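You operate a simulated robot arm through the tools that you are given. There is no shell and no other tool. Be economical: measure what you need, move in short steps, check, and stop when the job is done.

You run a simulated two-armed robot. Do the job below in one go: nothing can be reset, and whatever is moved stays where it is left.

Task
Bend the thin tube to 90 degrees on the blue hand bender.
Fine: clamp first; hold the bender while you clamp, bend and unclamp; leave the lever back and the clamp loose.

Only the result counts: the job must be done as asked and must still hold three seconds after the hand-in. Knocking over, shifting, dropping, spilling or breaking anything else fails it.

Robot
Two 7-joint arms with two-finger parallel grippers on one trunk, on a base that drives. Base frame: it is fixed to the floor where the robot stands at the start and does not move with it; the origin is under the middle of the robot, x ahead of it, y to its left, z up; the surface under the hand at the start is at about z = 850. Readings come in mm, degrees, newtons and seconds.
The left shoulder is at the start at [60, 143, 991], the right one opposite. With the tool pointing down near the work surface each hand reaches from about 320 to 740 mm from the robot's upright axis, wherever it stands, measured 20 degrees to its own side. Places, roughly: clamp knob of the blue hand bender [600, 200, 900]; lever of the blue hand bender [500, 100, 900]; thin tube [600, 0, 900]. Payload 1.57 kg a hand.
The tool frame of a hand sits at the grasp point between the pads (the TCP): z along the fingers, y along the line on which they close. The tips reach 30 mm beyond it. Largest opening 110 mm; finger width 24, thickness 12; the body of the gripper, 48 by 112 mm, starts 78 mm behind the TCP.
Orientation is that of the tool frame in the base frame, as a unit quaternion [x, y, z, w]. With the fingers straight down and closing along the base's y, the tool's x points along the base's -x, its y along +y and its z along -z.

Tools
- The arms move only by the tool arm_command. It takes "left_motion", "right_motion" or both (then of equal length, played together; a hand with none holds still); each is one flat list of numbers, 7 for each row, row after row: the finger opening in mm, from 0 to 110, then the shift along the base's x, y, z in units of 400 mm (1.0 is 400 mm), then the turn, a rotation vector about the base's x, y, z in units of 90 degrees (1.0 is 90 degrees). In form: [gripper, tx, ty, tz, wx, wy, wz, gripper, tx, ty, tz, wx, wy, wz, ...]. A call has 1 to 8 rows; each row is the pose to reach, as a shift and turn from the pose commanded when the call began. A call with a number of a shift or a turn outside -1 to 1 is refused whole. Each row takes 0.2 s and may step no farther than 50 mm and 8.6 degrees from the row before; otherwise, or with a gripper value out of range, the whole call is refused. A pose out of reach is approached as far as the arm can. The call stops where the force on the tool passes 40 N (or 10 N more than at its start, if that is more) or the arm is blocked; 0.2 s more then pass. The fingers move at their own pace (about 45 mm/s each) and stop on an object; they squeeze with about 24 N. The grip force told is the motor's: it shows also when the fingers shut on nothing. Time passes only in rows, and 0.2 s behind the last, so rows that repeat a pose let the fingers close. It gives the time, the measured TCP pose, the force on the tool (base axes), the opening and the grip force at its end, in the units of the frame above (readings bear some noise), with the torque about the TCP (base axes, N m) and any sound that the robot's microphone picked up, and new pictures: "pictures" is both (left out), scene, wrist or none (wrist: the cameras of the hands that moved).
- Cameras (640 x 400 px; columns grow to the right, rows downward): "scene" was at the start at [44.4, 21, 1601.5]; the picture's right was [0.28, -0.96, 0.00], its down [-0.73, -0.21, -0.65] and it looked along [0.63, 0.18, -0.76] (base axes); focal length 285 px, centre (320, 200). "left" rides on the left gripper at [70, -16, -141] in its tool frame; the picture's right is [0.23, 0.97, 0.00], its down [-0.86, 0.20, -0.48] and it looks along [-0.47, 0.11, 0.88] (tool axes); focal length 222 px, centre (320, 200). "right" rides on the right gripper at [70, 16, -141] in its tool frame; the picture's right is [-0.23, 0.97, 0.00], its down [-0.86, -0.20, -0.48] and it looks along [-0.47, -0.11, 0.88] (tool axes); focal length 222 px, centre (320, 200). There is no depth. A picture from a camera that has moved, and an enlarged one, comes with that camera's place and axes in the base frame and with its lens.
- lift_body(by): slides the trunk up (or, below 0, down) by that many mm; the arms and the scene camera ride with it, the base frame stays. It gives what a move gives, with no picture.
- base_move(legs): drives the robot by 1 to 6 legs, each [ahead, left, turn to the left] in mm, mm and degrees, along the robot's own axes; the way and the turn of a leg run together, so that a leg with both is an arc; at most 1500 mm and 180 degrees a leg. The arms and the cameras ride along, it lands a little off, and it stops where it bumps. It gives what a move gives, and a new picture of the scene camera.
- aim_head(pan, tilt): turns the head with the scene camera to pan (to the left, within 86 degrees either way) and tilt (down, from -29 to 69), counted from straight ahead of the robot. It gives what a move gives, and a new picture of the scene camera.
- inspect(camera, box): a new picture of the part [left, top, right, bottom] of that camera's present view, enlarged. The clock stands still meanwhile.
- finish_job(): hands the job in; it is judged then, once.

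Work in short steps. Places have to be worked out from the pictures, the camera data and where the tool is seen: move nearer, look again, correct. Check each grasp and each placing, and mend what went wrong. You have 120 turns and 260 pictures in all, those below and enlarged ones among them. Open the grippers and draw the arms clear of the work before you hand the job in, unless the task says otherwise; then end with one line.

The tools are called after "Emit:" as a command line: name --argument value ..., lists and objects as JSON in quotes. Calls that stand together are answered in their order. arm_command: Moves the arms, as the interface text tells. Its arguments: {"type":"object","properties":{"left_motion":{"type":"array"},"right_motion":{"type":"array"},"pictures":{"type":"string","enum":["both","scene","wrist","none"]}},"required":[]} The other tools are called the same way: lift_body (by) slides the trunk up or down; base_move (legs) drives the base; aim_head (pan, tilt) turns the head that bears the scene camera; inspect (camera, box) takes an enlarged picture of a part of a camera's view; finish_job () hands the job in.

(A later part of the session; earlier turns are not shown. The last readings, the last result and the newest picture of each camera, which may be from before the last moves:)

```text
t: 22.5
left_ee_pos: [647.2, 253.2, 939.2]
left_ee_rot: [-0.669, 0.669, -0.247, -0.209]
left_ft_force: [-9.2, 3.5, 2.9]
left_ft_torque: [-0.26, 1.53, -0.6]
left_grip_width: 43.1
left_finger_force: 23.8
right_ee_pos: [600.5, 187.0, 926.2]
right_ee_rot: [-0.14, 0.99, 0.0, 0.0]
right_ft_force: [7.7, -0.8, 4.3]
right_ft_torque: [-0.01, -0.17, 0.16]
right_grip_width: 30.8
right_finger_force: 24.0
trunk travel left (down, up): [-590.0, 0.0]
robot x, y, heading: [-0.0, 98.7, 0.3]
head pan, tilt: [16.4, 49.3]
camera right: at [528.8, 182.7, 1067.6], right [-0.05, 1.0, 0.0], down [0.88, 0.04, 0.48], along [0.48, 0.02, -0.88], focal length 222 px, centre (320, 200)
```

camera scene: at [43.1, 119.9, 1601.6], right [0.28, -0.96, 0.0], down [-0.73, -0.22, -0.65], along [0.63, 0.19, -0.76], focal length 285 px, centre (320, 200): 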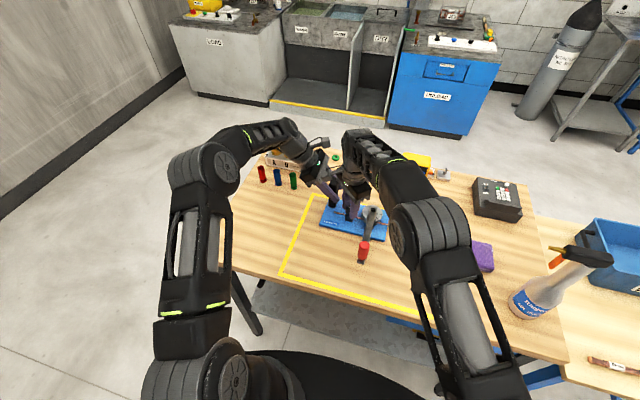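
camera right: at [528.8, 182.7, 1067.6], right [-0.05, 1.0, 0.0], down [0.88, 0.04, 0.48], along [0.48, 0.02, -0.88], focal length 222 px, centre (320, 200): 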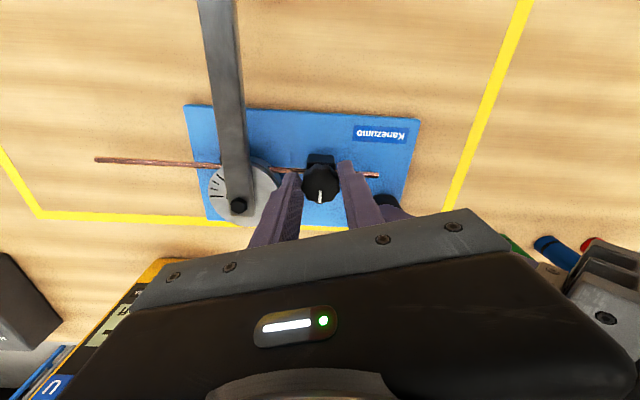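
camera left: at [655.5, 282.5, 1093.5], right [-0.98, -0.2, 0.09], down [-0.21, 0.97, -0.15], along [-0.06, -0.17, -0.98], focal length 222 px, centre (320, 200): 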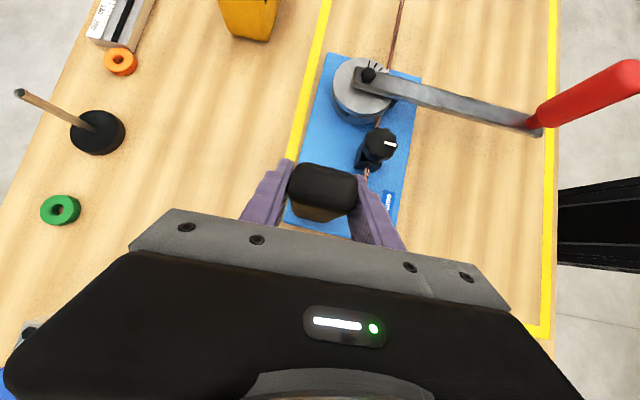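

Resisting torque (0.16 N m) has appeared, so clockwise is tightening. Continue turning.

Emit:
arm_command --right_motion '[20, 0, 0, 0, 0, 0, -0.089, 20, 0, 0, 0, 0, 0, -0.178, 20, 0, 0, 0, 0, 0, -0.267, 20, 0, 0, 0, 0, 0, -0.356]' --pictures "wrist"

```text
t: 23.5
left_ee_pos: [647.4, 251.4, 938.7]
left_ee_rot: [-0.669, 0.669, -0.248, -0.209]
left_ft_force: [-3.4, -1.8, 2.3]
left_ft_torque: [0.47, 1.32, -0.74]
left_grip_width: 43.0
left_finger_force: 23.2
right_ee_pos: [599.4, 188.9, 925.1]
right_ee_rot: [0.139, 0.99, 0.001, 0.0]
right_ft_force: [-1.2, 6.5, 0.9]
right_ft_torque: [0.16, -0.06, 0.48]
right_grip_width: 30.5
right_finger_force: 24.1
trunk travel left (down, up): [-590.0, 0.0]
robot x, y, heading: [0.9, 102.4, 0.1]
head pan, tilt: [16.4, 49.3]
camera right: at [537.0, 222.2, 1066.9], right [0.48, 0.87, 0.0], down [0.77, -0.43, 0.48], along [0.42, -0.23, -0.88], focal length 222 px, centre (320, 200)
```

right: 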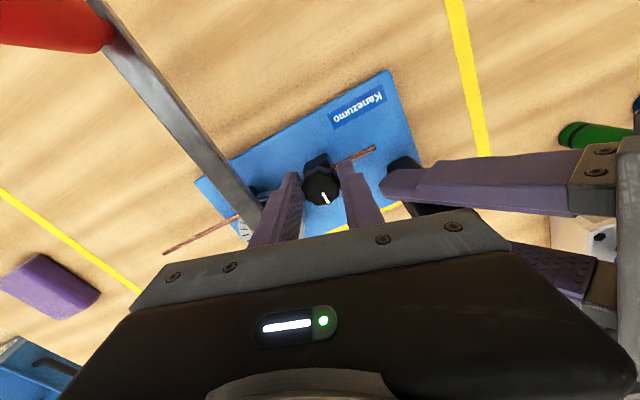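

Torque is 0.48 N m and rising. Turn a further 24° to make it firm.

Emit:
arm_command --right_motion '[20, 0, 0, 0, 0, 0, -0.089, 20, 0, 0, 0, 0, 0, -0.178, 20, 0, 0, 0, 0, 0, -0.267]' --pictures "wrist"

```text
t: 24.3
left_ee_pos: [646.8, 250.6, 940.0]
left_ee_rot: [-0.668, 0.669, -0.248, -0.211]
left_ft_force: [-4.4, -7.9, 8.3]
left_ft_torque: [0.04, 1.61, -0.58]
left_grip_width: 42.6
left_finger_force: 23.7
right_ee_pos: [600.4, 188.6, 926.0]
right_ee_rot: [0.341, 0.94, 0.002, 0.002]
right_ft_force: [5.3, 16.1, -2.5]
right_ft_torque: [0.52, -0.1, 0.41]
right_grip_width: 30.7
right_finger_force: 23.6
trunk travel left (down, up): [-590.0, 0.0]
robot x, y, heading: [-0.1, 98.4, 0.0]
head pan, tilt: [16.4, 49.3]
camera right: at [556.8, 245.4, 1067.8], right [0.8, 0.6, 0.0], down [0.53, -0.7, 0.48], along [0.29, -0.38, -0.88], focal length 222 px, centre (320, 200)
```

right: 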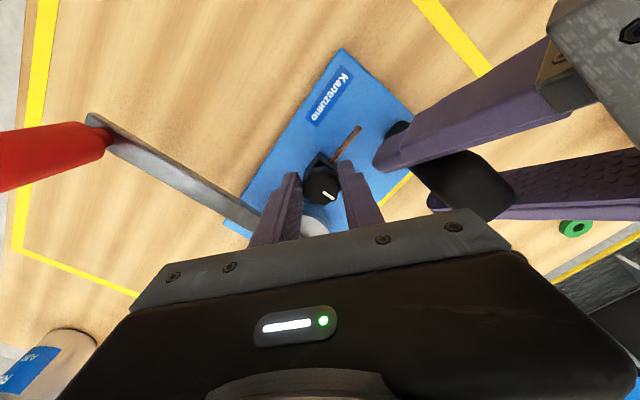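

The knob now slips in the fingers while the hand turns: it's tight at the grip's limit (~0.45 N m). I release, lift clear, and go towards the lever grip, unwinding to closing along y.

Emit:
arm_command --right_motion '[48, 0, 0, 0, 0, 0, 0, 48, 0, 0, 0, 0, 0, 0, 48, 0, 0, 0.1, 0, 0, 0, 50, 0, 0, 0.2, 0, 0, 0.09, 60, 0, 0, 0.3, 0, 0, 0.18, 60, -0.08, -0.03, 0.35, 0, 0, 0.27, 60, -0.17, -0.06, 0.35, 0, 0, 0.36, 70, -0.26, -0.09, 0.35, 0, 0, 0.44]' --pictures "none"

Emit:
arm_command --right_motion '[70, -0.06, -0.03, 0, 0, 0, 0, 70, -0.12, -0.06, 0, 0, 0, 0]' --pictures "both"

Emit:
inspect --camera "left" --box '[240, 0, 640, 250]'

```text
t: 26.1
left_ee_pos: [647.2, 251.3, 939.5]
left_ee_rot: [0.67, -0.669, 0.247, 0.207]
left_ft_force: [-1.8, -0.3, 10.8]
left_ft_torque: [0.47, 1.81, -0.61]
left_grip_width: 41.8
left_finger_force: 23.6
right_ee_pos: [494.0, 151.2, 1067.8]
right_ee_rot: [0.0, 1.0, 0.001, 0.001]
right_ft_force: [0.1, 0.7, -1.1]
right_ft_torque: [0.02, -0.02, 0.0]
right_grip_width: 70.0
right_finger_force: 0.1
right hand out of reach, approached as far as the arm can: row 5
trunk travel left (down, up): [-590.0, 0.0]
robot x, y, heading: [-0.5, 98.1, 0.2]
head pan, tilt: [16.4, 49.3]
```

```text
t: 26.7
left_ee_pos: [646.3, 252.4, 938.9]
left_ee_rot: [0.67, -0.669, 0.246, 0.207]
left_ft_force: [-1.4, 1.6, 8.1]
left_ft_torque: [0.52, 1.69, -0.53]
left_grip_width: 41.6
left_finger_force: 23.8
right_ee_pos: [447.7, 126.9, 1066.7]
right_ee_rot: [0.001, 1.0, 0.0, 0.0]
right_ft_force: [-0.3, -0.4, -0.2]
right_ft_torque: [-0.01, -0.01, 0.01]
right_grip_width: 70.1
right_finger_force: 0.1
trunk travel left (down, up): [-590.0, 0.0]
robot x, y, heading: [-0.8, 99.7, 0.0]
head pan, tilt: [16.4, 49.3]
camera scene: at [43.2, 119.1, 1601.5], right [0.28, -0.96, 0.0], down [-0.73, -0.22, -0.65], along [0.63, 0.19, -0.76], focal length 285 px, centre (320, 200)
camera right: at [377.5, 143.3, 1208.4], right [0.23, 0.97, 0.0], down [0.85, -0.2, 0.48], along [0.47, -0.11, -0.88], focal length 222 px, centre (320, 200)
```

scene: 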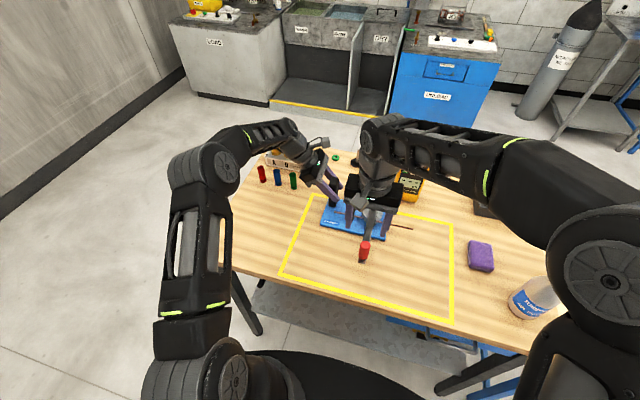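
right: 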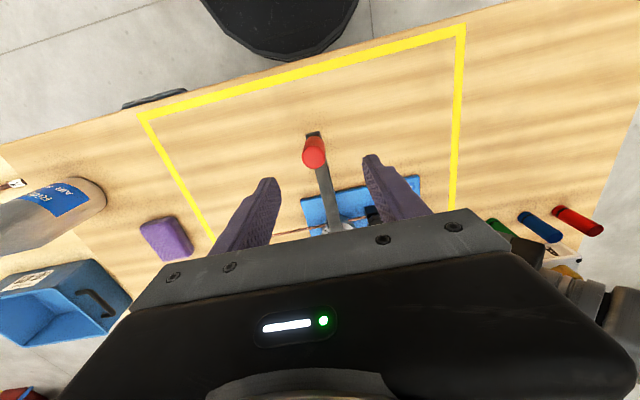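

```text
1.60 times, centred on (440, 125) of left
camera zoom: at [655.4, 282.8, 1094.0], right [-0.98, -0.2, 0.09], down [-0.21, 0.97, -0.15], along [-0.05, -0.17, -0.98], focal length 355 px, centre (128, 320)
```

zoom: 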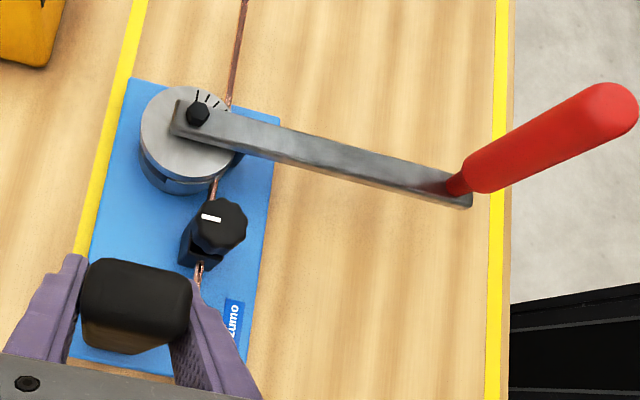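

Red grip axis is about [447,121]. Lower 45 mm, shift 6 mm right, and re-measure.

Emit:
arm_command --right_motion '[70, 0, -0.015, -0.06, 0, 0, 0, 70, 0, -0.015, -0.11, 0, 0, 0, 70, 0, -0.015, -0.11, 0, 0, 0]' --pictures "wrist"

Emit:
inspect --camera "scene" --box '[310, 180, 438, 280]'

Emit:
inspect --camera "left" --box '[400, 0, 640, 150]'

```text
t: 27.5
left_ee_pos: [646.6, 252.7, 938.3]
left_ee_rot: [0.669, -0.669, 0.247, 0.209]
left_ft_force: [-3.7, 2.8, 6.8]
left_ft_torque: [0.37, 1.72, -0.69]
left_grip_width: 41.9
left_finger_force: 24.3
right_ee_pos: [448.9, 120.5, 1022.4]
right_ee_rot: [0.002, 1.0, -0.001, 0.0]
right_ft_force: [-1.0, 0.1, 0.0]
right_ft_torque: [0.02, -0.02, 0.0]
right_grip_width: 69.9
right_finger_force: 0.1
trunk travel left (down, up): [-590.0, 0.0]
robot x, y, heading: [-2.3, 102.6, -0.1]
head pan, tilt: [16.4, 49.3]
camera right: at [378.7, 136.8, 1163.9], right [0.23, 0.97, 0.0], down [0.85, -0.2, 0.48], along [0.47, -0.11, -0.88], focal length 222 px, centre (320, 200)
```

right: 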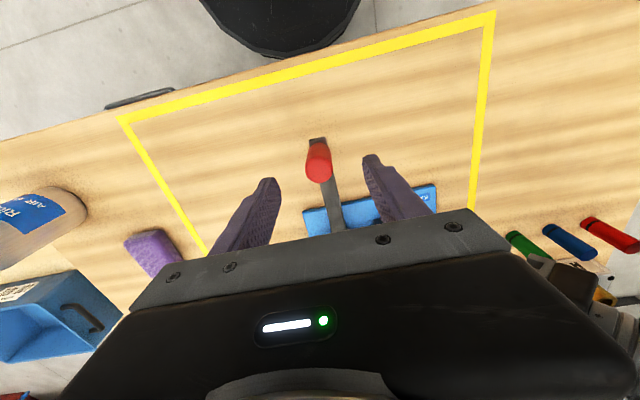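

```text
4.00 times, centred on (374, 230) of scene
camera zoom: at [43.4, 119.5, 1601.5], right [0.28, -0.96, 0.0], down [-0.73, -0.22, -0.65], along [0.63, 0.19, -0.76], focal length 1142 px, centre (104, 80)
```

zoom: 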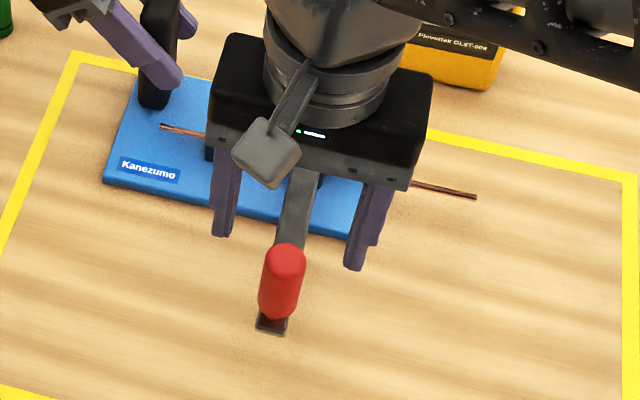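

```text
2.67 times, centred on (520, 75) of left
camera zoom: at [655.5, 282.8, 1093.9], right [-0.98, -0.2, 0.09], down [-0.21, 0.97, -0.15], along [-0.05, -0.17, -0.98], focal length 592 px, centre (-213, 533)
```

zoom: 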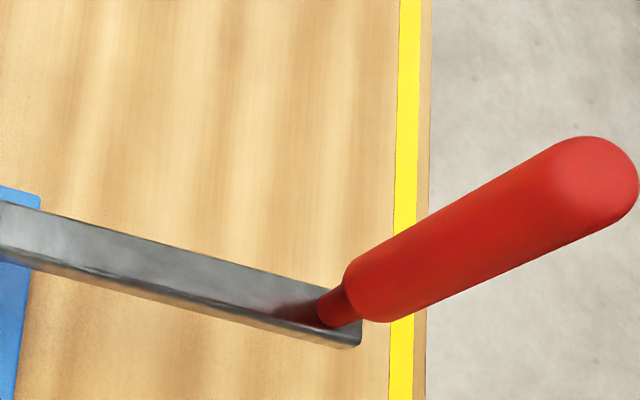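

Grip axis ≈[444,121]. Descend to TCP z≈962 around the grip with 70 mm opening.

Emit:
arm_command --right_motion '[70, -0.012, 0, -0.05, 0, 0, 0, 70, -0.012, 0, -0.1, 0, 0, 0, 70, -0.012, 0, -0.15, 0, 0, 0, 70, -0.012, 0, -0.15, 0, 0, 0]' --pictures "wrist"

Emit:
inspect --camera "scene" --box '[310, 180, 438, 280]'

Emit:
inspect --camera "left" --box '[400, 0, 640, 150]'

```text
t: 28.5
left_ee_pos: [647.9, 252.2, 938.7]
left_ee_rot: [-0.669, 0.669, -0.247, -0.209]
left_ft_force: [-5.0, 2.8, 5.4]
left_ft_torque: [0.29, 1.63, -0.64]
left_grip_width: 41.8
left_finger_force: 24.1
right_ee_pos: [444.1, 122.5, 960.9]
right_ee_rot: [0.003, 1.0, 0.0, 0.001]
right_ft_force: [-0.3, 0.3, 0.5]
right_ft_torque: [0.0, 0.0, -0.01]
right_grip_width: 70.1
right_finger_force: 0.0
trunk travel left (down, up): [-590.0, 0.0]
robot x, y, heading: [-1.9, 97.4, 0.0]
head pan, tilt: [16.4, 49.3]
camera right: at [373.6, 138.6, 1102.3], right [0.23, 0.97, 0.0], down [0.85, -0.2, 0.48], along [0.47, -0.11, -0.88], focal length 222 px, centre (320, 200)
```

right: 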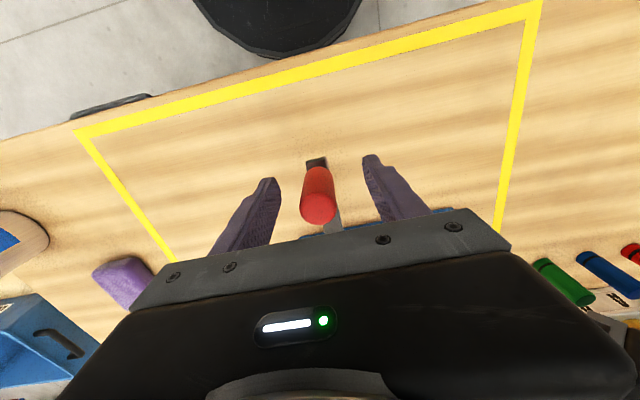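

```text
4.00 times, centred on (374, 230) of scene
camera zoom: at [43.5, 119.6, 1601.5], right [0.28, -0.96, 0.0], down [-0.73, -0.22, -0.65], along [0.63, 0.19, -0.76], focal length 1142 px, centre (104, 80)
```

zoom: 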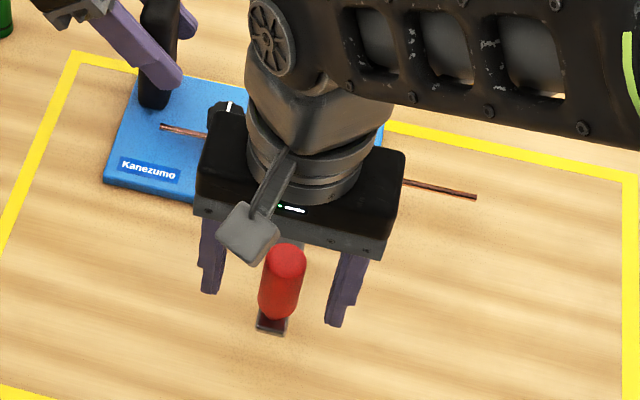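

```text
2.67 times, centred on (520, 75) of left
camera zoom: at [655.6, 282.9, 1093.8], right [-0.98, -0.2, 0.09], down [-0.21, 0.97, -0.15], along [-0.06, -0.17, -0.98], focal length 592 px, centre (-213, 533)
```

zoom: 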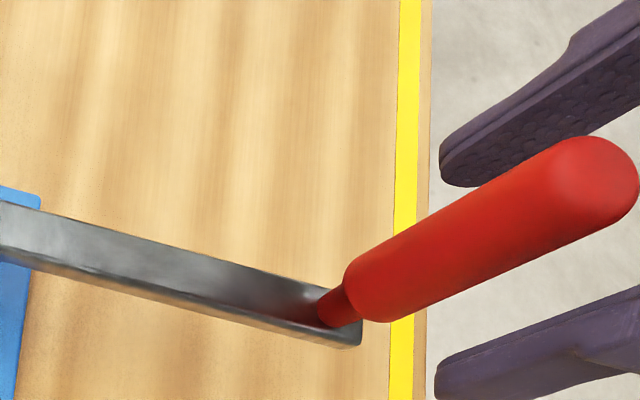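

Comparing with where the fingertips appear in all three views, the grip axis is at x≈456, 12 mm further out. Shift and close on it.

Emit:
arm_command --right_motion '[70, 0.03, 0, -0.005, 0, 0, 0, 50, 0.03, 0, -0.005, 0, 0, 0, 35, 0.03, 0, -0.005, 0, 0, 0, 20, 0.03, 0, -0.005, 0, 0, 0, 20, 0.03, 0, -0.005, 0, 0, 0]' --pictures "wrist"

Emit:
inspect --camera "left" --box '[240, 0, 640, 250]'

```text
t: 29.7
left_ee_pos: [648.2, 252.1, 938.5]
left_ee_rot: [0.67, -0.669, 0.247, 0.207]
left_ft_force: [-2.7, 7.3, 4.8]
left_ft_torque: [0.24, 1.62, -0.87]
left_grip_width: 41.7
left_finger_force: 23.8
right_ee_pos: [455.4, 120.4, 959.2]
right_ee_rot: [0.003, 1.0, 0.0, 0.0]
right_ft_force: [-3.1, -11.2, 2.3]
right_ft_torque: [-0.05, -0.14, -0.13]
right_grip_width: 26.5
right_finger_force: 20.5
trunk travel left (down, up): [-590.0, 0.0]
robot x, y, heading: [-1.6, 96.1, 0.3]
head pan, tilt: [16.4, 49.3]
camera right: at [385.2, 136.4, 1100.3], right [0.23, 0.97, 0.0], down [0.85, -0.2, 0.48], along [0.47, -0.11, -0.88], focal length 222 px, centre (320, 200)
```

right: 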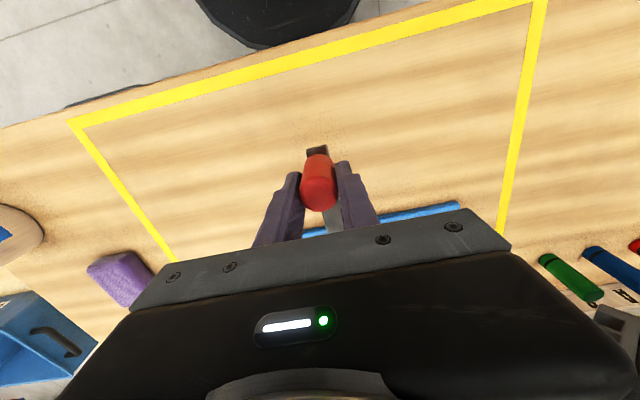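

```text
1.60 times, centred on (440, 125) of left
camera zoom: at [655.8, 282.2, 1094.2], right [-0.98, -0.2, 0.09], down [-0.21, 0.97, -0.15], along [-0.05, -0.17, -0.98], focal length 355 px, centre (128, 320)
```

zoom: 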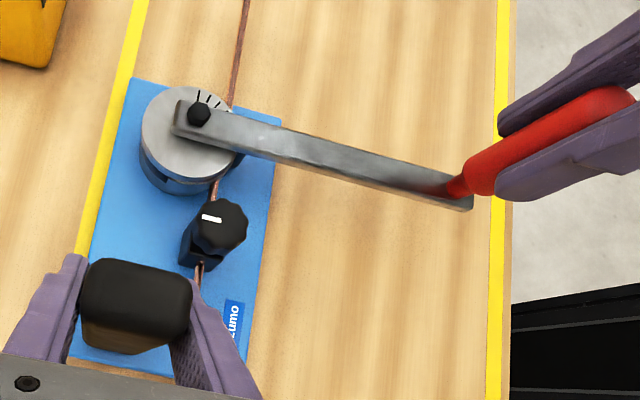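

Grip held; pivot ≈[620.5,121], so lever radius ≈165 mm. Swing the lever counter-clockwise (toward −y) along its arc, 20° first, watching forces and the left hold.

Emit:
arm_command --right_motion '[15, 0.001, -0.0288, 0, 0, 0, 0.0444, 15, 0.004, -0.0574, 0, 0, 0, 0.0889, 15, 0.009, -0.0858, 0, 0, 0, 0.1333, 15, 0.016, -0.1137, 0, 0, 0, 0.1778, 15, 0.0249, -0.1411, 0, 0, 0, 0.2222]' --pictures "wrist"

Emit:
inspect --camera "left" --box '[240, 0, 640, 250]'

```text
t: 30.9
left_ee_pos: [646.7, 252.7, 938.8]
left_ee_rot: [0.669, -0.669, 0.247, 0.208]
left_ft_force: [-4.3, -3.1, 0.3]
left_ft_torque: [-1.0, 1.65, -0.37]
left_grip_width: 41.7
left_finger_force: 23.9
right_ee_pos: [465.5, 64.5, 959.0]
right_ee_rot: [-0.172, 0.985, 0.0, 0.0]
right_ft_force: [-2.3, 1.9, -0.1]
right_ft_torque: [-0.69, -0.18, 0.05]
right_grip_width: 26.6
right_finger_force: 23.6
trunk travel left (down, up): [-590.0, 0.0]
robot x, y, heading: [-0.2, 96.0, 0.2]
head pan, tilt: [16.4, 49.3]
camera right: at [393.8, 55.6, 1101.3], right [-0.12, 0.99, 0.0], down [0.87, 0.1, 0.48], along [0.48, 0.06, -0.88], focal length 222 px, centre (320, 200)
```

right: 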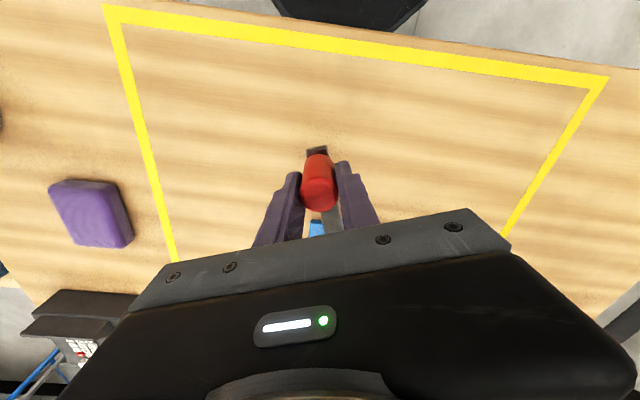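

```text
1.60 times, centred on (440, 125) of left
camera zoom: at [655.7, 282.3, 1093.5], right [-0.98, -0.2, 0.09], down [-0.21, 0.97, -0.15], along [-0.06, -0.17, -0.98], focal length 355 px, centre (128, 320)
```

zoom: 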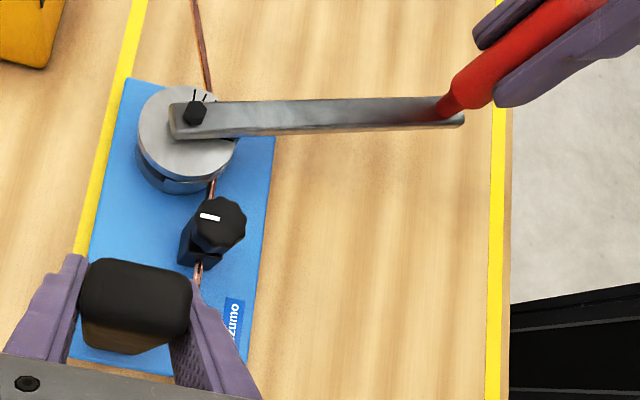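

The tube is bending smoothly, the bender stays put, and forces are small. Continue the arc to about 56°.

Emit:
arm_command --right_motion '[15, 0.0169, -0.0398, 0, 0, 0, 0.0667, 15, 0.0378, -0.0775, 0, 0, 0, 0.1333, 15, 0.0626, -0.1129, 0, 0, 0, 0.2, 15, 0.0909, -0.1455, 0, 0, 0, 0.2667, 15, 0.1225, -0.1749, 0, 0, 0, 0.3333, 15, 0.157, -0.2009, 0, 0, 0, 0.4]' --pictures "both"

Emit:
inspect --camera "left" --box '[240, 0, 560, 200]'

```text
t: 32.3
left_ee_pos: [647.1, 252.7, 939.2]
left_ee_rot: [0.669, -0.669, 0.247, 0.208]
left_ft_force: [-3.7, 0.8, -0.6]
left_ft_torque: [-0.15, 1.74, -0.51]
left_grip_width: 41.1
left_finger_force: 23.3
right_ee_pos: [527.4, -17.7, 961.1]
right_ee_rot: [-0.468, 0.884, -0.002, 0.002]
right_ft_force: [-4.7, -3.9, 10.9]
right_ft_torque: [-0.59, -0.51, 0.08]
right_grip_width: 26.6
right_finger_force: 23.9
trunk travel left (down, up): [-590.0, 0.0]
robot x, y, heading: [-0.8, 95.1, 0.3]
head pan, tilt: [16.4, 49.3]
camera scene: at [42.4, 119.3, 1601.7], right [0.28, -0.96, 0.0], down [-0.73, -0.22, -0.65], along [0.63, 0.19, -0.76], focal length 285 px, centre (320, 200)
camera right: at [473.5, -66.5, 1102.1], right [-0.68, 0.73, 0.0], down [0.64, 0.6, 0.48], along [0.35, 0.32, -0.88], focal length 222 px, centre (320, 200)
```

scene: 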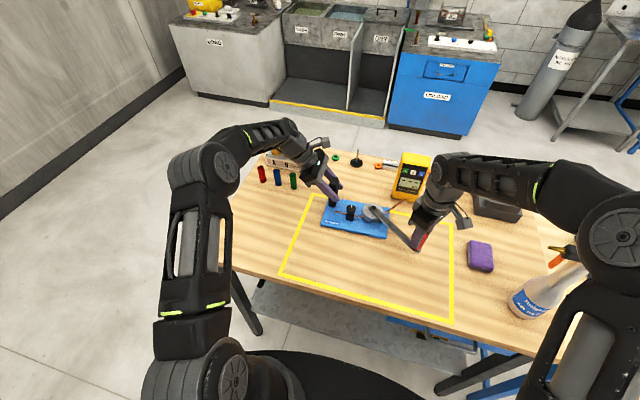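
right: 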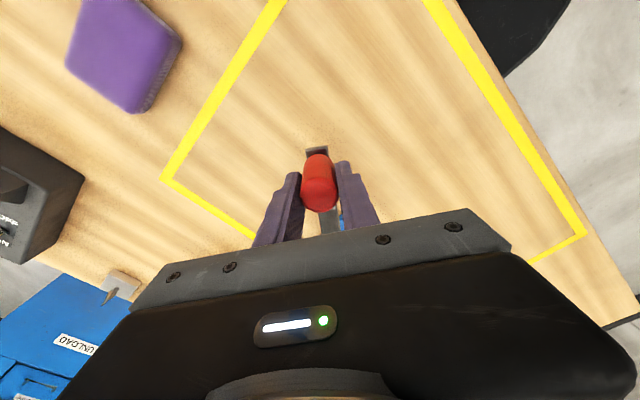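

```text
2.00 times, centred on (400, 100) of left
camera zoom: at [655.0, 282.9, 1094.4], right [-0.98, -0.2, 0.09], down [-0.21, 0.97, -0.15], along [-0.05, -0.17, -0.98], focal length 444 px, centre (160, 400)
```

zoom: 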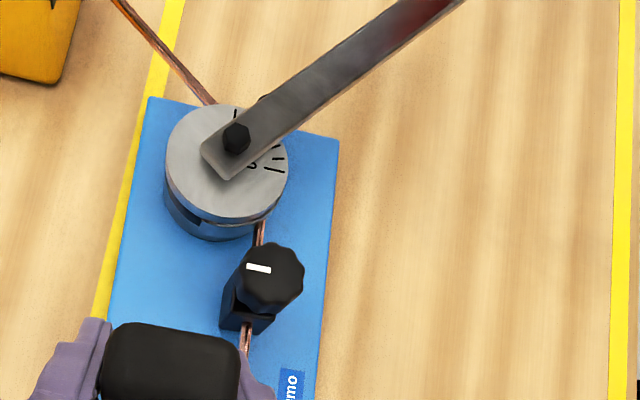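

Dial and tube advance properly; the meter stays ~45 mm clear of the tube's swing. Continue to about 88° of lever angle.

Emit:
arm_command --right_motion '[15, 0.037, -0.0222, 0, 0, 0, 0.0667, 15, 0.0761, -0.0405, 0, 0, 0, 0.1333, 15, 0.117, -0.0546, 0, 0, 0, 0.2, 15, 0.1591, -0.0643, 0, 0, 0, 0.2667, 15, 0.1947, -0.069, 0, 0, 0, 0.3222, 15, 0.2163, -0.0703, 0, 0, 0, 0.3556, 15, 0.2163, -0.0703, 0, 0, 0, 0.3556]' --pictures "wrist"

Emit:
inspect --camera "left" --box '[240, 0, 480, 150]'

Emit:
inspect --camera "scene" --box '[320, 150, 480, 250]'

```text
t: 33.9
left_ee_pos: [649.1, 253.9, 939.0]
left_ee_rot: [0.67, -0.668, 0.248, 0.207]
left_ft_force: [3.8, 19.2, -3.6]
left_ft_torque: [-0.24, 0.61, 0.43]
left_grip_width: 42.1
left_finger_force: 24.1
right_ee_pos: [615.9, -45.2, 958.9]
right_ee_rot: [-0.693, 0.721, 0.0, 0.0]
right_ft_force: [-4.7, -18.5, 3.1]
right_ft_torque: [-0.48, 0.15, 0.09]
right_grip_width: 26.3
right_finger_force: 24.2
trunk travel left (down, up): [-590.0, 0.0]
robot x, y, heading: [3.2, 97.5, 0.1]
head pan, tilt: [16.4, 49.3]
camera right: at [596.1, -114.6, 1101.3], right [-0.96, 0.27, 0.0], down [0.23, 0.85, 0.48], along [0.13, 0.46, -0.88], focal length 222 px, centre (320, 200)
```

right: 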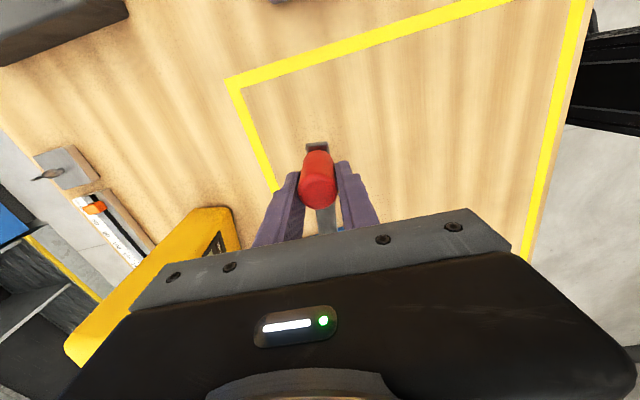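

```text
2.67 times, centred on (360, 75) of left
camera zoom: at [656.7, 284.1, 1093.3], right [-0.98, -0.2, 0.09], down [-0.21, 0.97, -0.15], along [-0.05, -0.17, -0.98], focal length 592 px, centre (213, 533)
```

zoom: 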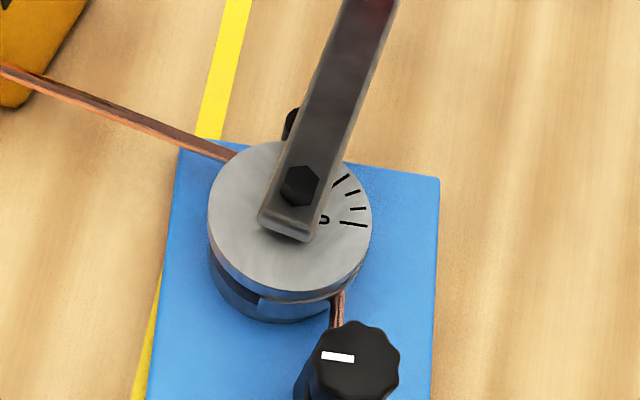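

```text
4.00 times, centred on (400, 200) of scene
camera zoom: at [44.5, 119.7, 1601.4], right [0.28, -0.96, 0.0], down [-0.73, -0.22, -0.65], along [0.63, 0.19, -0.76], focal length 1142 px, centre (0, 200)
```

zoom: 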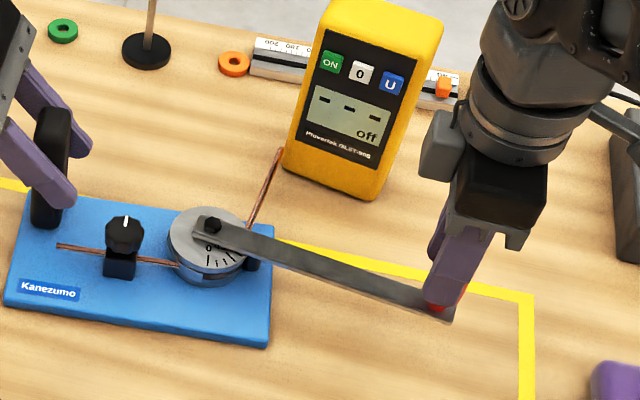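

The meter behind the bender looks displaced in the scene view compared with earlier, by about 20 px in the enlargement. I check this before any more motion, using a wider left view and a matching scene crop.

Emit:
inspect --camera "left" --box '[80, 0, 400, 200]'

Emit:
inspect --camera "scene" --box '[300, 140, 460, 240]'

Emit:
inspect --camera "scene" --box '[370, 140, 434, 180]'

```text
2.00 times, centred on (240, 100) of left
camera zoom: at [656.7, 284.1, 1093.3], right [-0.98, -0.2, 0.09], down [-0.21, 0.97, -0.15], along [-0.05, -0.17, -0.98], focal length 444 px, centre (480, 400)
```

zoom: 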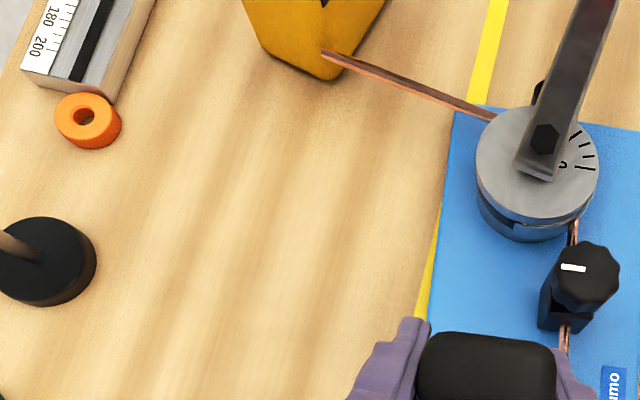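

```text
4.00 times, centred on (380, 190) of scene
camera zoom: at [44.5, 119.7, 1601.4], right [0.28, -0.96, 0.0], down [-0.73, -0.22, -0.65], along [0.63, 0.19, -0.76], focal length 1142 px, centre (80, 240)
```

zoom: 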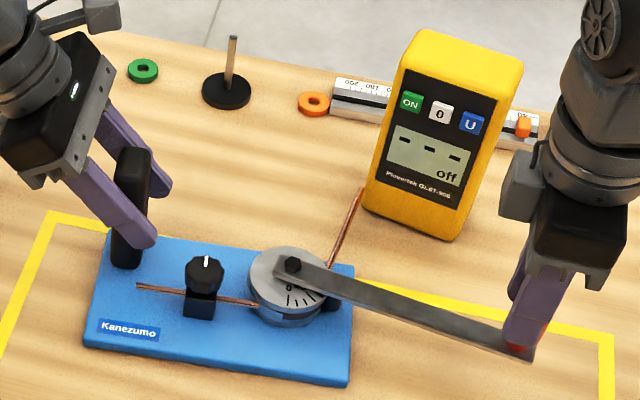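

```text
10.00 times, centred on (402, 160) of scene
camera zoom: at [44.5, 119.7, 1601.4], right [0.28, -0.96, 0.0], down [-0.73, -0.22, -0.65], along [0.63, 0.19, -0.76], focal length 2854 px, centre (-500, 600)
```

zoom: 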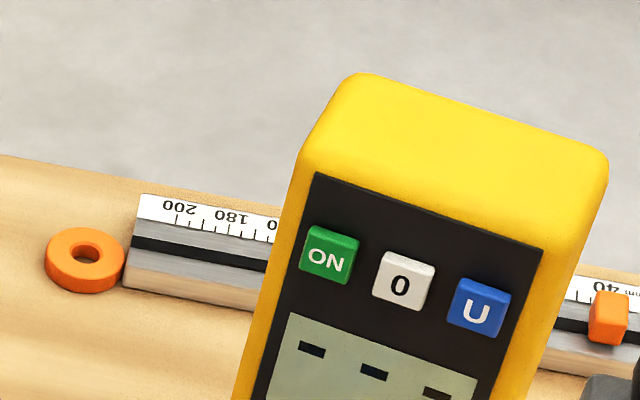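

Findings: the tube tip nudged the yellow meter ~15–20 mm as it swung past, which I'll have to put back. The bender has also yawed ≈7° about the post, so the true bend is only ≈75°. I twist the left hand −8° about the post to square the bender with the lever held still (which also adds bend), easing the right hand 2 mm radially.

Emit:
arm_command --left_motion '[15, 0, 0, 0, 0, 0, -0.03, 15, 0, 0, 0, 0, 0, -0.06, 15, 0, 0, 0, 0, 0, -0.09, 15, 0, 0, 0, 0, 0, -0.09]' --right_motion '[15, 0, -0.003, 0, 0, 0, 0, 15, 0, -0.005, 0, 0, 0, 0, 15, 0, -0.005, 0, 0, 0, 0, 15, 0, -0.005, 0, 0, 0, 0]' --pictures "none"

Emit:
inspect --camera "scene" --box '[300, 140, 460, 240]'

```text
t: 34.9
left_ee_pos: [649.4, 250.6, 939.3]
left_ee_rot: [-0.619, 0.715, -0.232, -0.228]
left_ft_force: [2.0, -4.6, -4.0]
left_ft_torque: [-0.57, 0.44, 0.7]
left_grip_width: 45.0
left_finger_force: 23.4
right_ee_pos: [615.3, -45.6, 960.2]
right_ee_rot: [-0.694, 0.72, 0.001, 0.001]
right_ft_force: [-0.8, 0.5, 1.2]
right_ft_torque: [-0.69, -0.04, 0.08]
right_grip_width: 26.3
right_finger_force: 24.2
trunk travel left (down, up): [-590.0, 0.0]
robot x, y, heading: [-0.3, 95.7, 0.1]
head pan, tilt: [16.4, 49.3]
```

```text
4.00 times, centred on (380, 190) of scene
camera zoom: at [45.3, 118.9, 1601.5], right [0.28, -0.96, 0.0], down [-0.73, -0.22, -0.65], along [0.62, 0.19, -0.76], focal length 1142 px, centre (80, 240)
```

zoom: 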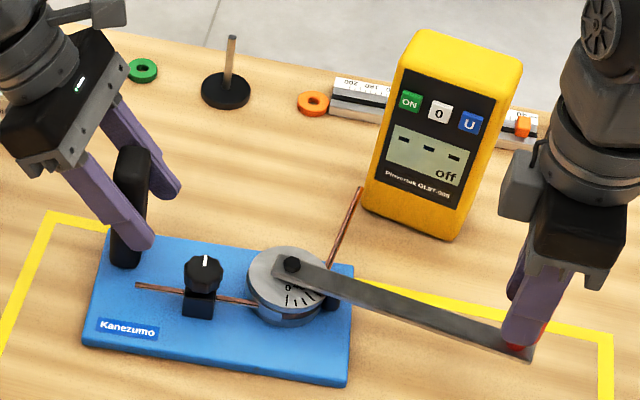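

The fingers twisted about the post rather than squaring the bender, which now grips it at its corners. I continue the lever arc by 12° about the present pivot (~[634,119]) and remeasure.

Emit:
arm_command --right_motion '[15, 0.014, -0.001, 0, 0, 0, 0.0222, 15, 0.0285, -0.002, 0, 0, 0, 0.0444, 15, 0.043, -0.002, 0, 0, 0, 0.0667, 15, 0.0575, -0.002, 0, 0, 0, 0.0889, 15, 0.072, -0.001, 0, 0, 0, 0.111, 15, 0.086, 0, 0, 0, 0, 0.1333]' --pictures "none"

Emit:
inspect --camera "scene" --box '[300, 140, 460, 240]'

Emit:
inspect --camera "left" --box '[80, 0, 400, 200]'

```text
t: 36.3
left_ee_pos: [648.5, 252.6, 938.6]
left_ee_rot: [-0.621, 0.714, -0.232, -0.225]
left_ft_force: [2.6, -10.8, -6.2]
left_ft_torque: [-0.18, 0.5, 0.37]
left_grip_width: 45.7
left_finger_force: 23.3
right_ee_pos: [649.8, -44.6, 959.6]
right_ee_rot: [0.765, -0.643, 0.0, -0.001]
right_ft_force: [-1.8, 11.1, 0.1]
right_ft_torque: [0.04, -0.07, 0.15]
right_grip_width: 26.3
right_finger_force: 23.7
trunk travel left (down, up): [-590.0, 0.0]
robot x, y, heading: [0.7, 98.3, 0.1]
head pan, tilt: [16.4, 49.3]
```

```text
4.00 times, centred on (380, 190) of scene
camera zoom: at [45.3, 119.7, 1601.4], right [0.28, -0.96, 0.0], down [-0.73, -0.22, -0.65], along [0.62, 0.19, -0.76], focal length 1142 px, centre (80, 240)
```

zoom: 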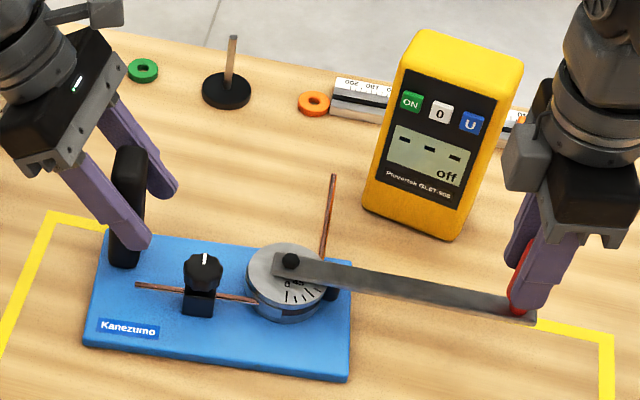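

```text
2.00 times, centred on (240, 100) of left
camera zoom: at [661.7, 282.5, 1093.6], right [-0.99, -0.06, 0.09], down [-0.07, 0.99, -0.15], along [-0.08, -0.16, -0.98], focal length 444 px, centre (480, 400)
```

zoom: 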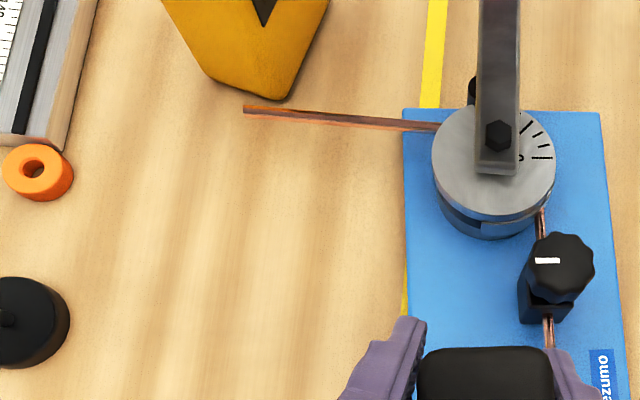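

Loaded bend measures ≈86° from both cameras. Add 4° more, then back the lever off ~20° to see springback.

Emit:
arm_command --right_motion '[15, 0.0145, 0.004, 0, 0, 0, 0.0222, 15, 0.0287, 0.0075, 0, 0, 0, 0.0444, 15, 0.0287, 0.0075, 0, 0, 0, 0.0444]' --pictures "none"

Emit:
inspect --camera "left" --box '[80, 0, 400, 200]'

Emit:
arm_command --right_motion '[15, -0.0287, -0.005, 0, 0, 0, -0.0444, 15, -0.0575, -0.0065, 0, 0, 0, -0.0889, 15, -0.086, -0.0065, 0, 0, 0, -0.1333, 15, -0.1145, -0.005, 0, 0, 0, -0.178]' --pictures "none"

Emit:
inspect --camera "left" --box '[80, 0, 400, 200]'

Emit:
inspect --camera "scene" --box '[300, 140, 460, 240]'

```text
t: 37.1
left_ee_pos: [649.3, 252.8, 938.7]
left_ee_rot: [-0.62, 0.715, -0.231, -0.226]
left_ft_force: [2.1, -4.4, -7.9]
left_ft_torque: [-0.29, 0.5, 0.34]
left_grip_width: 45.9
left_finger_force: 23.9
right_ee_pos: [662.2, -45.3, 961.2]
right_ee_rot: [0.786, -0.618, 0.001, 0.0]
right_ft_force: [-2.0, 4.8, 2.3]
right_ft_torque: [0.55, 0.12, 0.2]
right_grip_width: 26.2
right_finger_force: 24.1
trunk travel left (down, up): [-590.0, 0.0]
robot x, y, heading: [-1.2, 99.0, 0.1]
head pan, tilt: [16.4, 49.3]
```

```text
2.00 times, centred on (240, 100) of left
camera zoom: at [661.6, 283.0, 1093.5], right [-0.99, -0.06, 0.09], down [-0.07, 0.99, -0.15], along [-0.08, -0.16, -0.98], focal length 444 px, centre (480, 400)
```

zoom: 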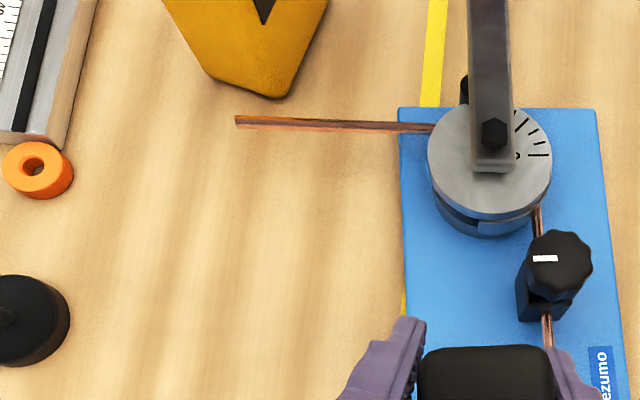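

```text
t: 38.1
left_ee_pos: [648.3, 253.9, 938.6]
left_ee_rot: [-0.621, 0.714, -0.232, -0.225]
left_ft_force: [1.9, -6.4, -3.4]
left_ft_torque: [0.65, 0.56, 0.3]
left_grip_width: 45.6
left_finger_force: 24.3
right_ee_pos: [616.2, -42.0, 960.4]
right_ee_rot: [-0.693, 0.721, 0.0, 0.002]
right_ft_force: [0.3, 8.7, 10.9]
right_ft_torque: [0.21, 0.08, 0.21]
right_grip_width: 26.3
right_finger_force: 24.2
trunk travel left (down, up): [-590.0, 0.0]
robot x, y, heading: [-1.4, 97.3, -0.1]
head pan, tilt: [16.4, 49.3]
```

```text
2.00 times, centred on (240, 100) of left
camera zoom: at [661.2, 283.0, 1094.5], right [-0.99, -0.06, 0.09], down [-0.07, 0.99, -0.15], along [-0.08, -0.16, -0.98], focal length 444 px, centre (480, 400)
```

zoom: 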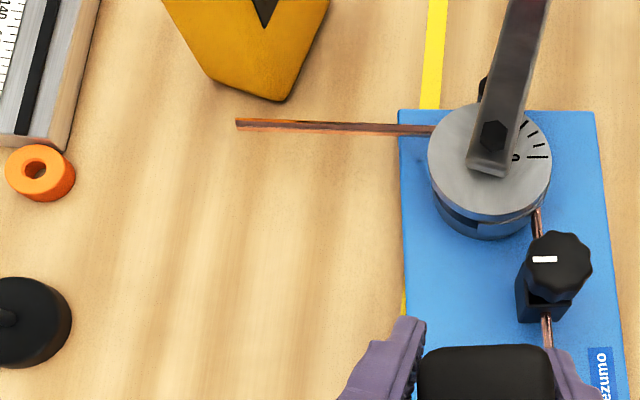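

```text
4.00 times, centred on (380, 190) of scene
camera zoom: at [44.4, 120.1, 1601.6], right [0.28, -0.96, 0.0], down [-0.73, -0.22, -0.65], along [0.63, 0.19, -0.76], focal length 1142 px, centre (80, 240)
```

zoom: 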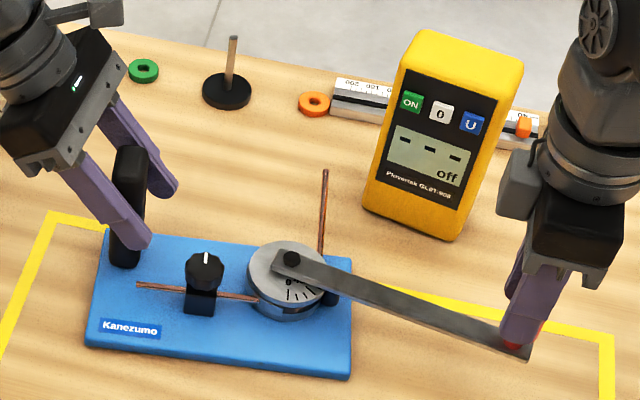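

No springback: the tube stays put with the lever backed off, and I measure 90.0° (left camera) and 89.6° (scene). Now swing the lever back along its arc (pivot now ≈[638,121]).

Emit:
arm_command --right_motion '[15, -0.0493, 0.0101, 0, 0, 0, -0.0778, 15, -0.0971, 0.026, 0, 0, 0, -0.1556, 15, -0.1426, 0.0477, 0, 0, 0, -0.2333, 15, -0.1851, 0.0748, 0, 0, 0, -0.3111, 15, -0.2239, 0.1068, 0, 0, 0, -0.3889, 15, -0.2586, 0.1434, 0, 0, 0, -0.4667]' --pictures "none"

Emit:
inspect --camera "scene" --box '[300, 140, 460, 240]'

```text
t: 39.5
left_ee_pos: [648.0, 252.9, 938.9]
left_ee_rot: [-0.621, 0.714, -0.231, -0.225]
left_ft_force: [-1.2, -6.4, -2.4]
left_ft_torque: [-0.24, 0.34, 0.37]
left_grip_width: 44.9
left_finger_force: 24.2
right_ee_pos: [510.5, 9.9, 960.1]
right_ee_rot: [-0.386, 0.922, 0.0, -0.001]
right_ft_force: [1.1, 4.0, 5.0]
right_ft_torque: [-0.19, -0.21, 0.27]
right_grip_width: 26.5
right_finger_force: 24.7
trunk travel left (down, up): [-590.0, 0.0]
robot x, y, heading: [-2.9, 96.6, 0.1]
head pan, tilt: [16.4, 49.3]
```

```text
4.00 times, centred on (380, 190) of scene
camera zoom: at [44.4, 119.3, 1601.4], right [0.28, -0.96, 0.0], down [-0.73, -0.22, -0.65], along [0.63, 0.19, -0.76], focal length 1142 px, centre (80, 240)
```

zoom: 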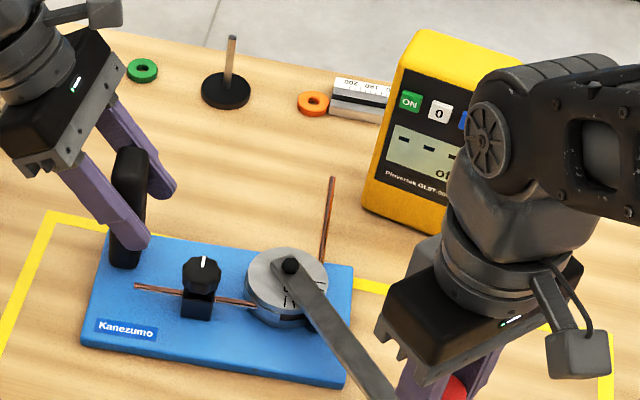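

Lever returning smoothly. Continue to about 8° absolute (near its start relative to the yawed bender).

Emit:
arm_command --right_motion '[15, -0.0307, 0.04, 0, 0, 0, -0.0778, 15, -0.0562, 0.0834, 0, 0, 0, -0.1556, 15, -0.0763, 0.1296, 0, 0, 0, -0.2333, 15, -0.0906, 0.1778, 0, 0, 0, -0.3111, 15, -0.0972, 0.2132, 0, 0, 0, -0.3667]' --pictures "none"

Emit:
inspect --camera "left" --box '[240, 0, 640, 250]'

Emit:
inspect --camera "scene" --box '[300, 140, 460, 240]'

```text
t: 40.7
left_ee_pos: [648.7, 254.4, 938.4]
left_ee_rot: [-0.621, 0.714, -0.231, -0.225]
left_ft_force: [4.5, 2.2, -4.3]
left_ft_torque: [0.33, 0.73, 0.49]
left_grip_width: 44.9
left_finger_force: 23.9
right_ee_pos: [471.2, 98.4, 958.7]
right_ee_rot: [-0.11, 0.994, 0.0, -0.001]
right_ft_force: [-8.5, -0.1, 0.5]
right_ft_torque: [-0.28, 0.36, 0.2]
right_grip_width: 26.4
right_finger_force: 24.4
trunk travel left (down, up): [-590.0, 0.0]
robot x, y, heading: [3.8, 102.5, -0.0]
head pan, tilt: [16.4, 49.3]
```

```text
1.60 times, centred on (440, 125) of left
camera zoom: at [661.5, 283.7, 1093.9], right [-0.99, -0.06, 0.09], down [-0.07, 0.99, -0.15], along [-0.08, -0.16, -0.98], focal length 355 px, centre (128, 320)
```

zoom: 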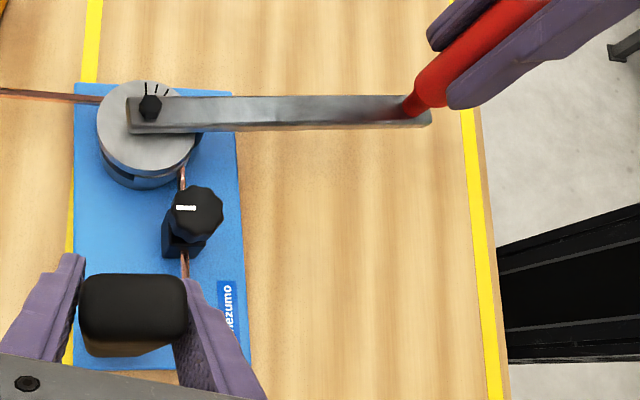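

```text
4.00 times, centred on (380, 190) of scene
camera zoom: at [44.8, 120.0, 1601.4], right [0.28, -0.96, 0.0], down [-0.73, -0.22, -0.65], along [0.63, 0.19, -0.76], focal length 1142 px, centre (80, 240)
```

zoom: 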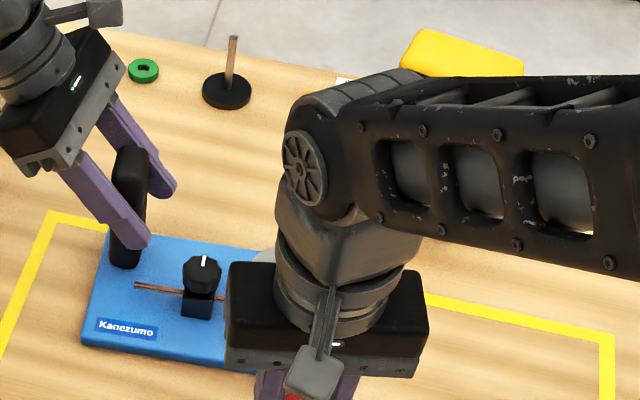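

Relative to the plate the lever is still ~7° short of its original position. Push it those last degrees in small steps.

Emit:
arm_command --right_motion '[15, -0.005, 0.0255, 0, 0, 0, -0.0389, 15, -0.009, 0.0502, 0, 0, 0, -0.0778, 15, -0.009, 0.0502, 0, 0, 0, -0.0778]' --pictures "none"

Emit:
inspect --camera "left" --box '[240, 0, 640, 250]'

```text
t: 41.5
left_ee_pos: [650.5, 254.9, 940.3]
left_ee_rot: [-0.622, 0.714, -0.232, -0.223]
left_ft_force: [18.6, 10.0, -3.5]
left_ft_torque: [0.02, 0.46, 0.49]
left_grip_width: 44.2
left_finger_force: 24.0
right_ee_pos: [468.5, 116.7, 959.0]
right_ee_rot: [-0.049, 0.999, -0.002, -0.002]
right_ft_force: [-16.5, -13.0, 0.8]
right_ft_torque: [-0.08, 0.1, 0.05]
right_grip_width: 26.4
right_finger_force: 23.6
trunk travel left (down, up): [-590.0, 0.0]
robot x, y, heading: [1.6, 99.8, 0.1]
head pan, tilt: [16.4, 49.3]
```

```text
1.60 times, centred on (440, 125) of left
camera zoom: at [662.2, 283.2, 1094.4], right [-0.99, -0.06, 0.09], down [-0.07, 0.99, -0.15], along [-0.07, -0.16, -0.98], focal length 355 px, centre (128, 320)
```

zoom: 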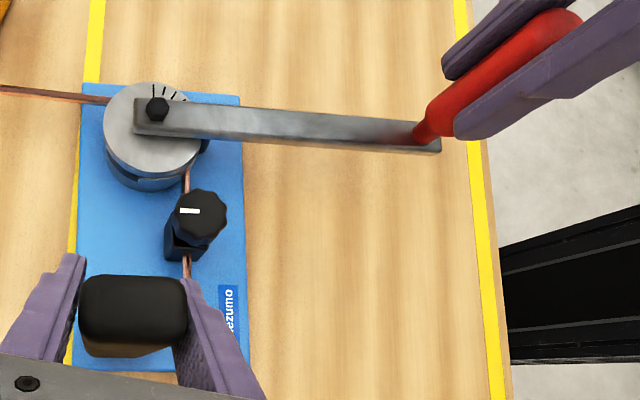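

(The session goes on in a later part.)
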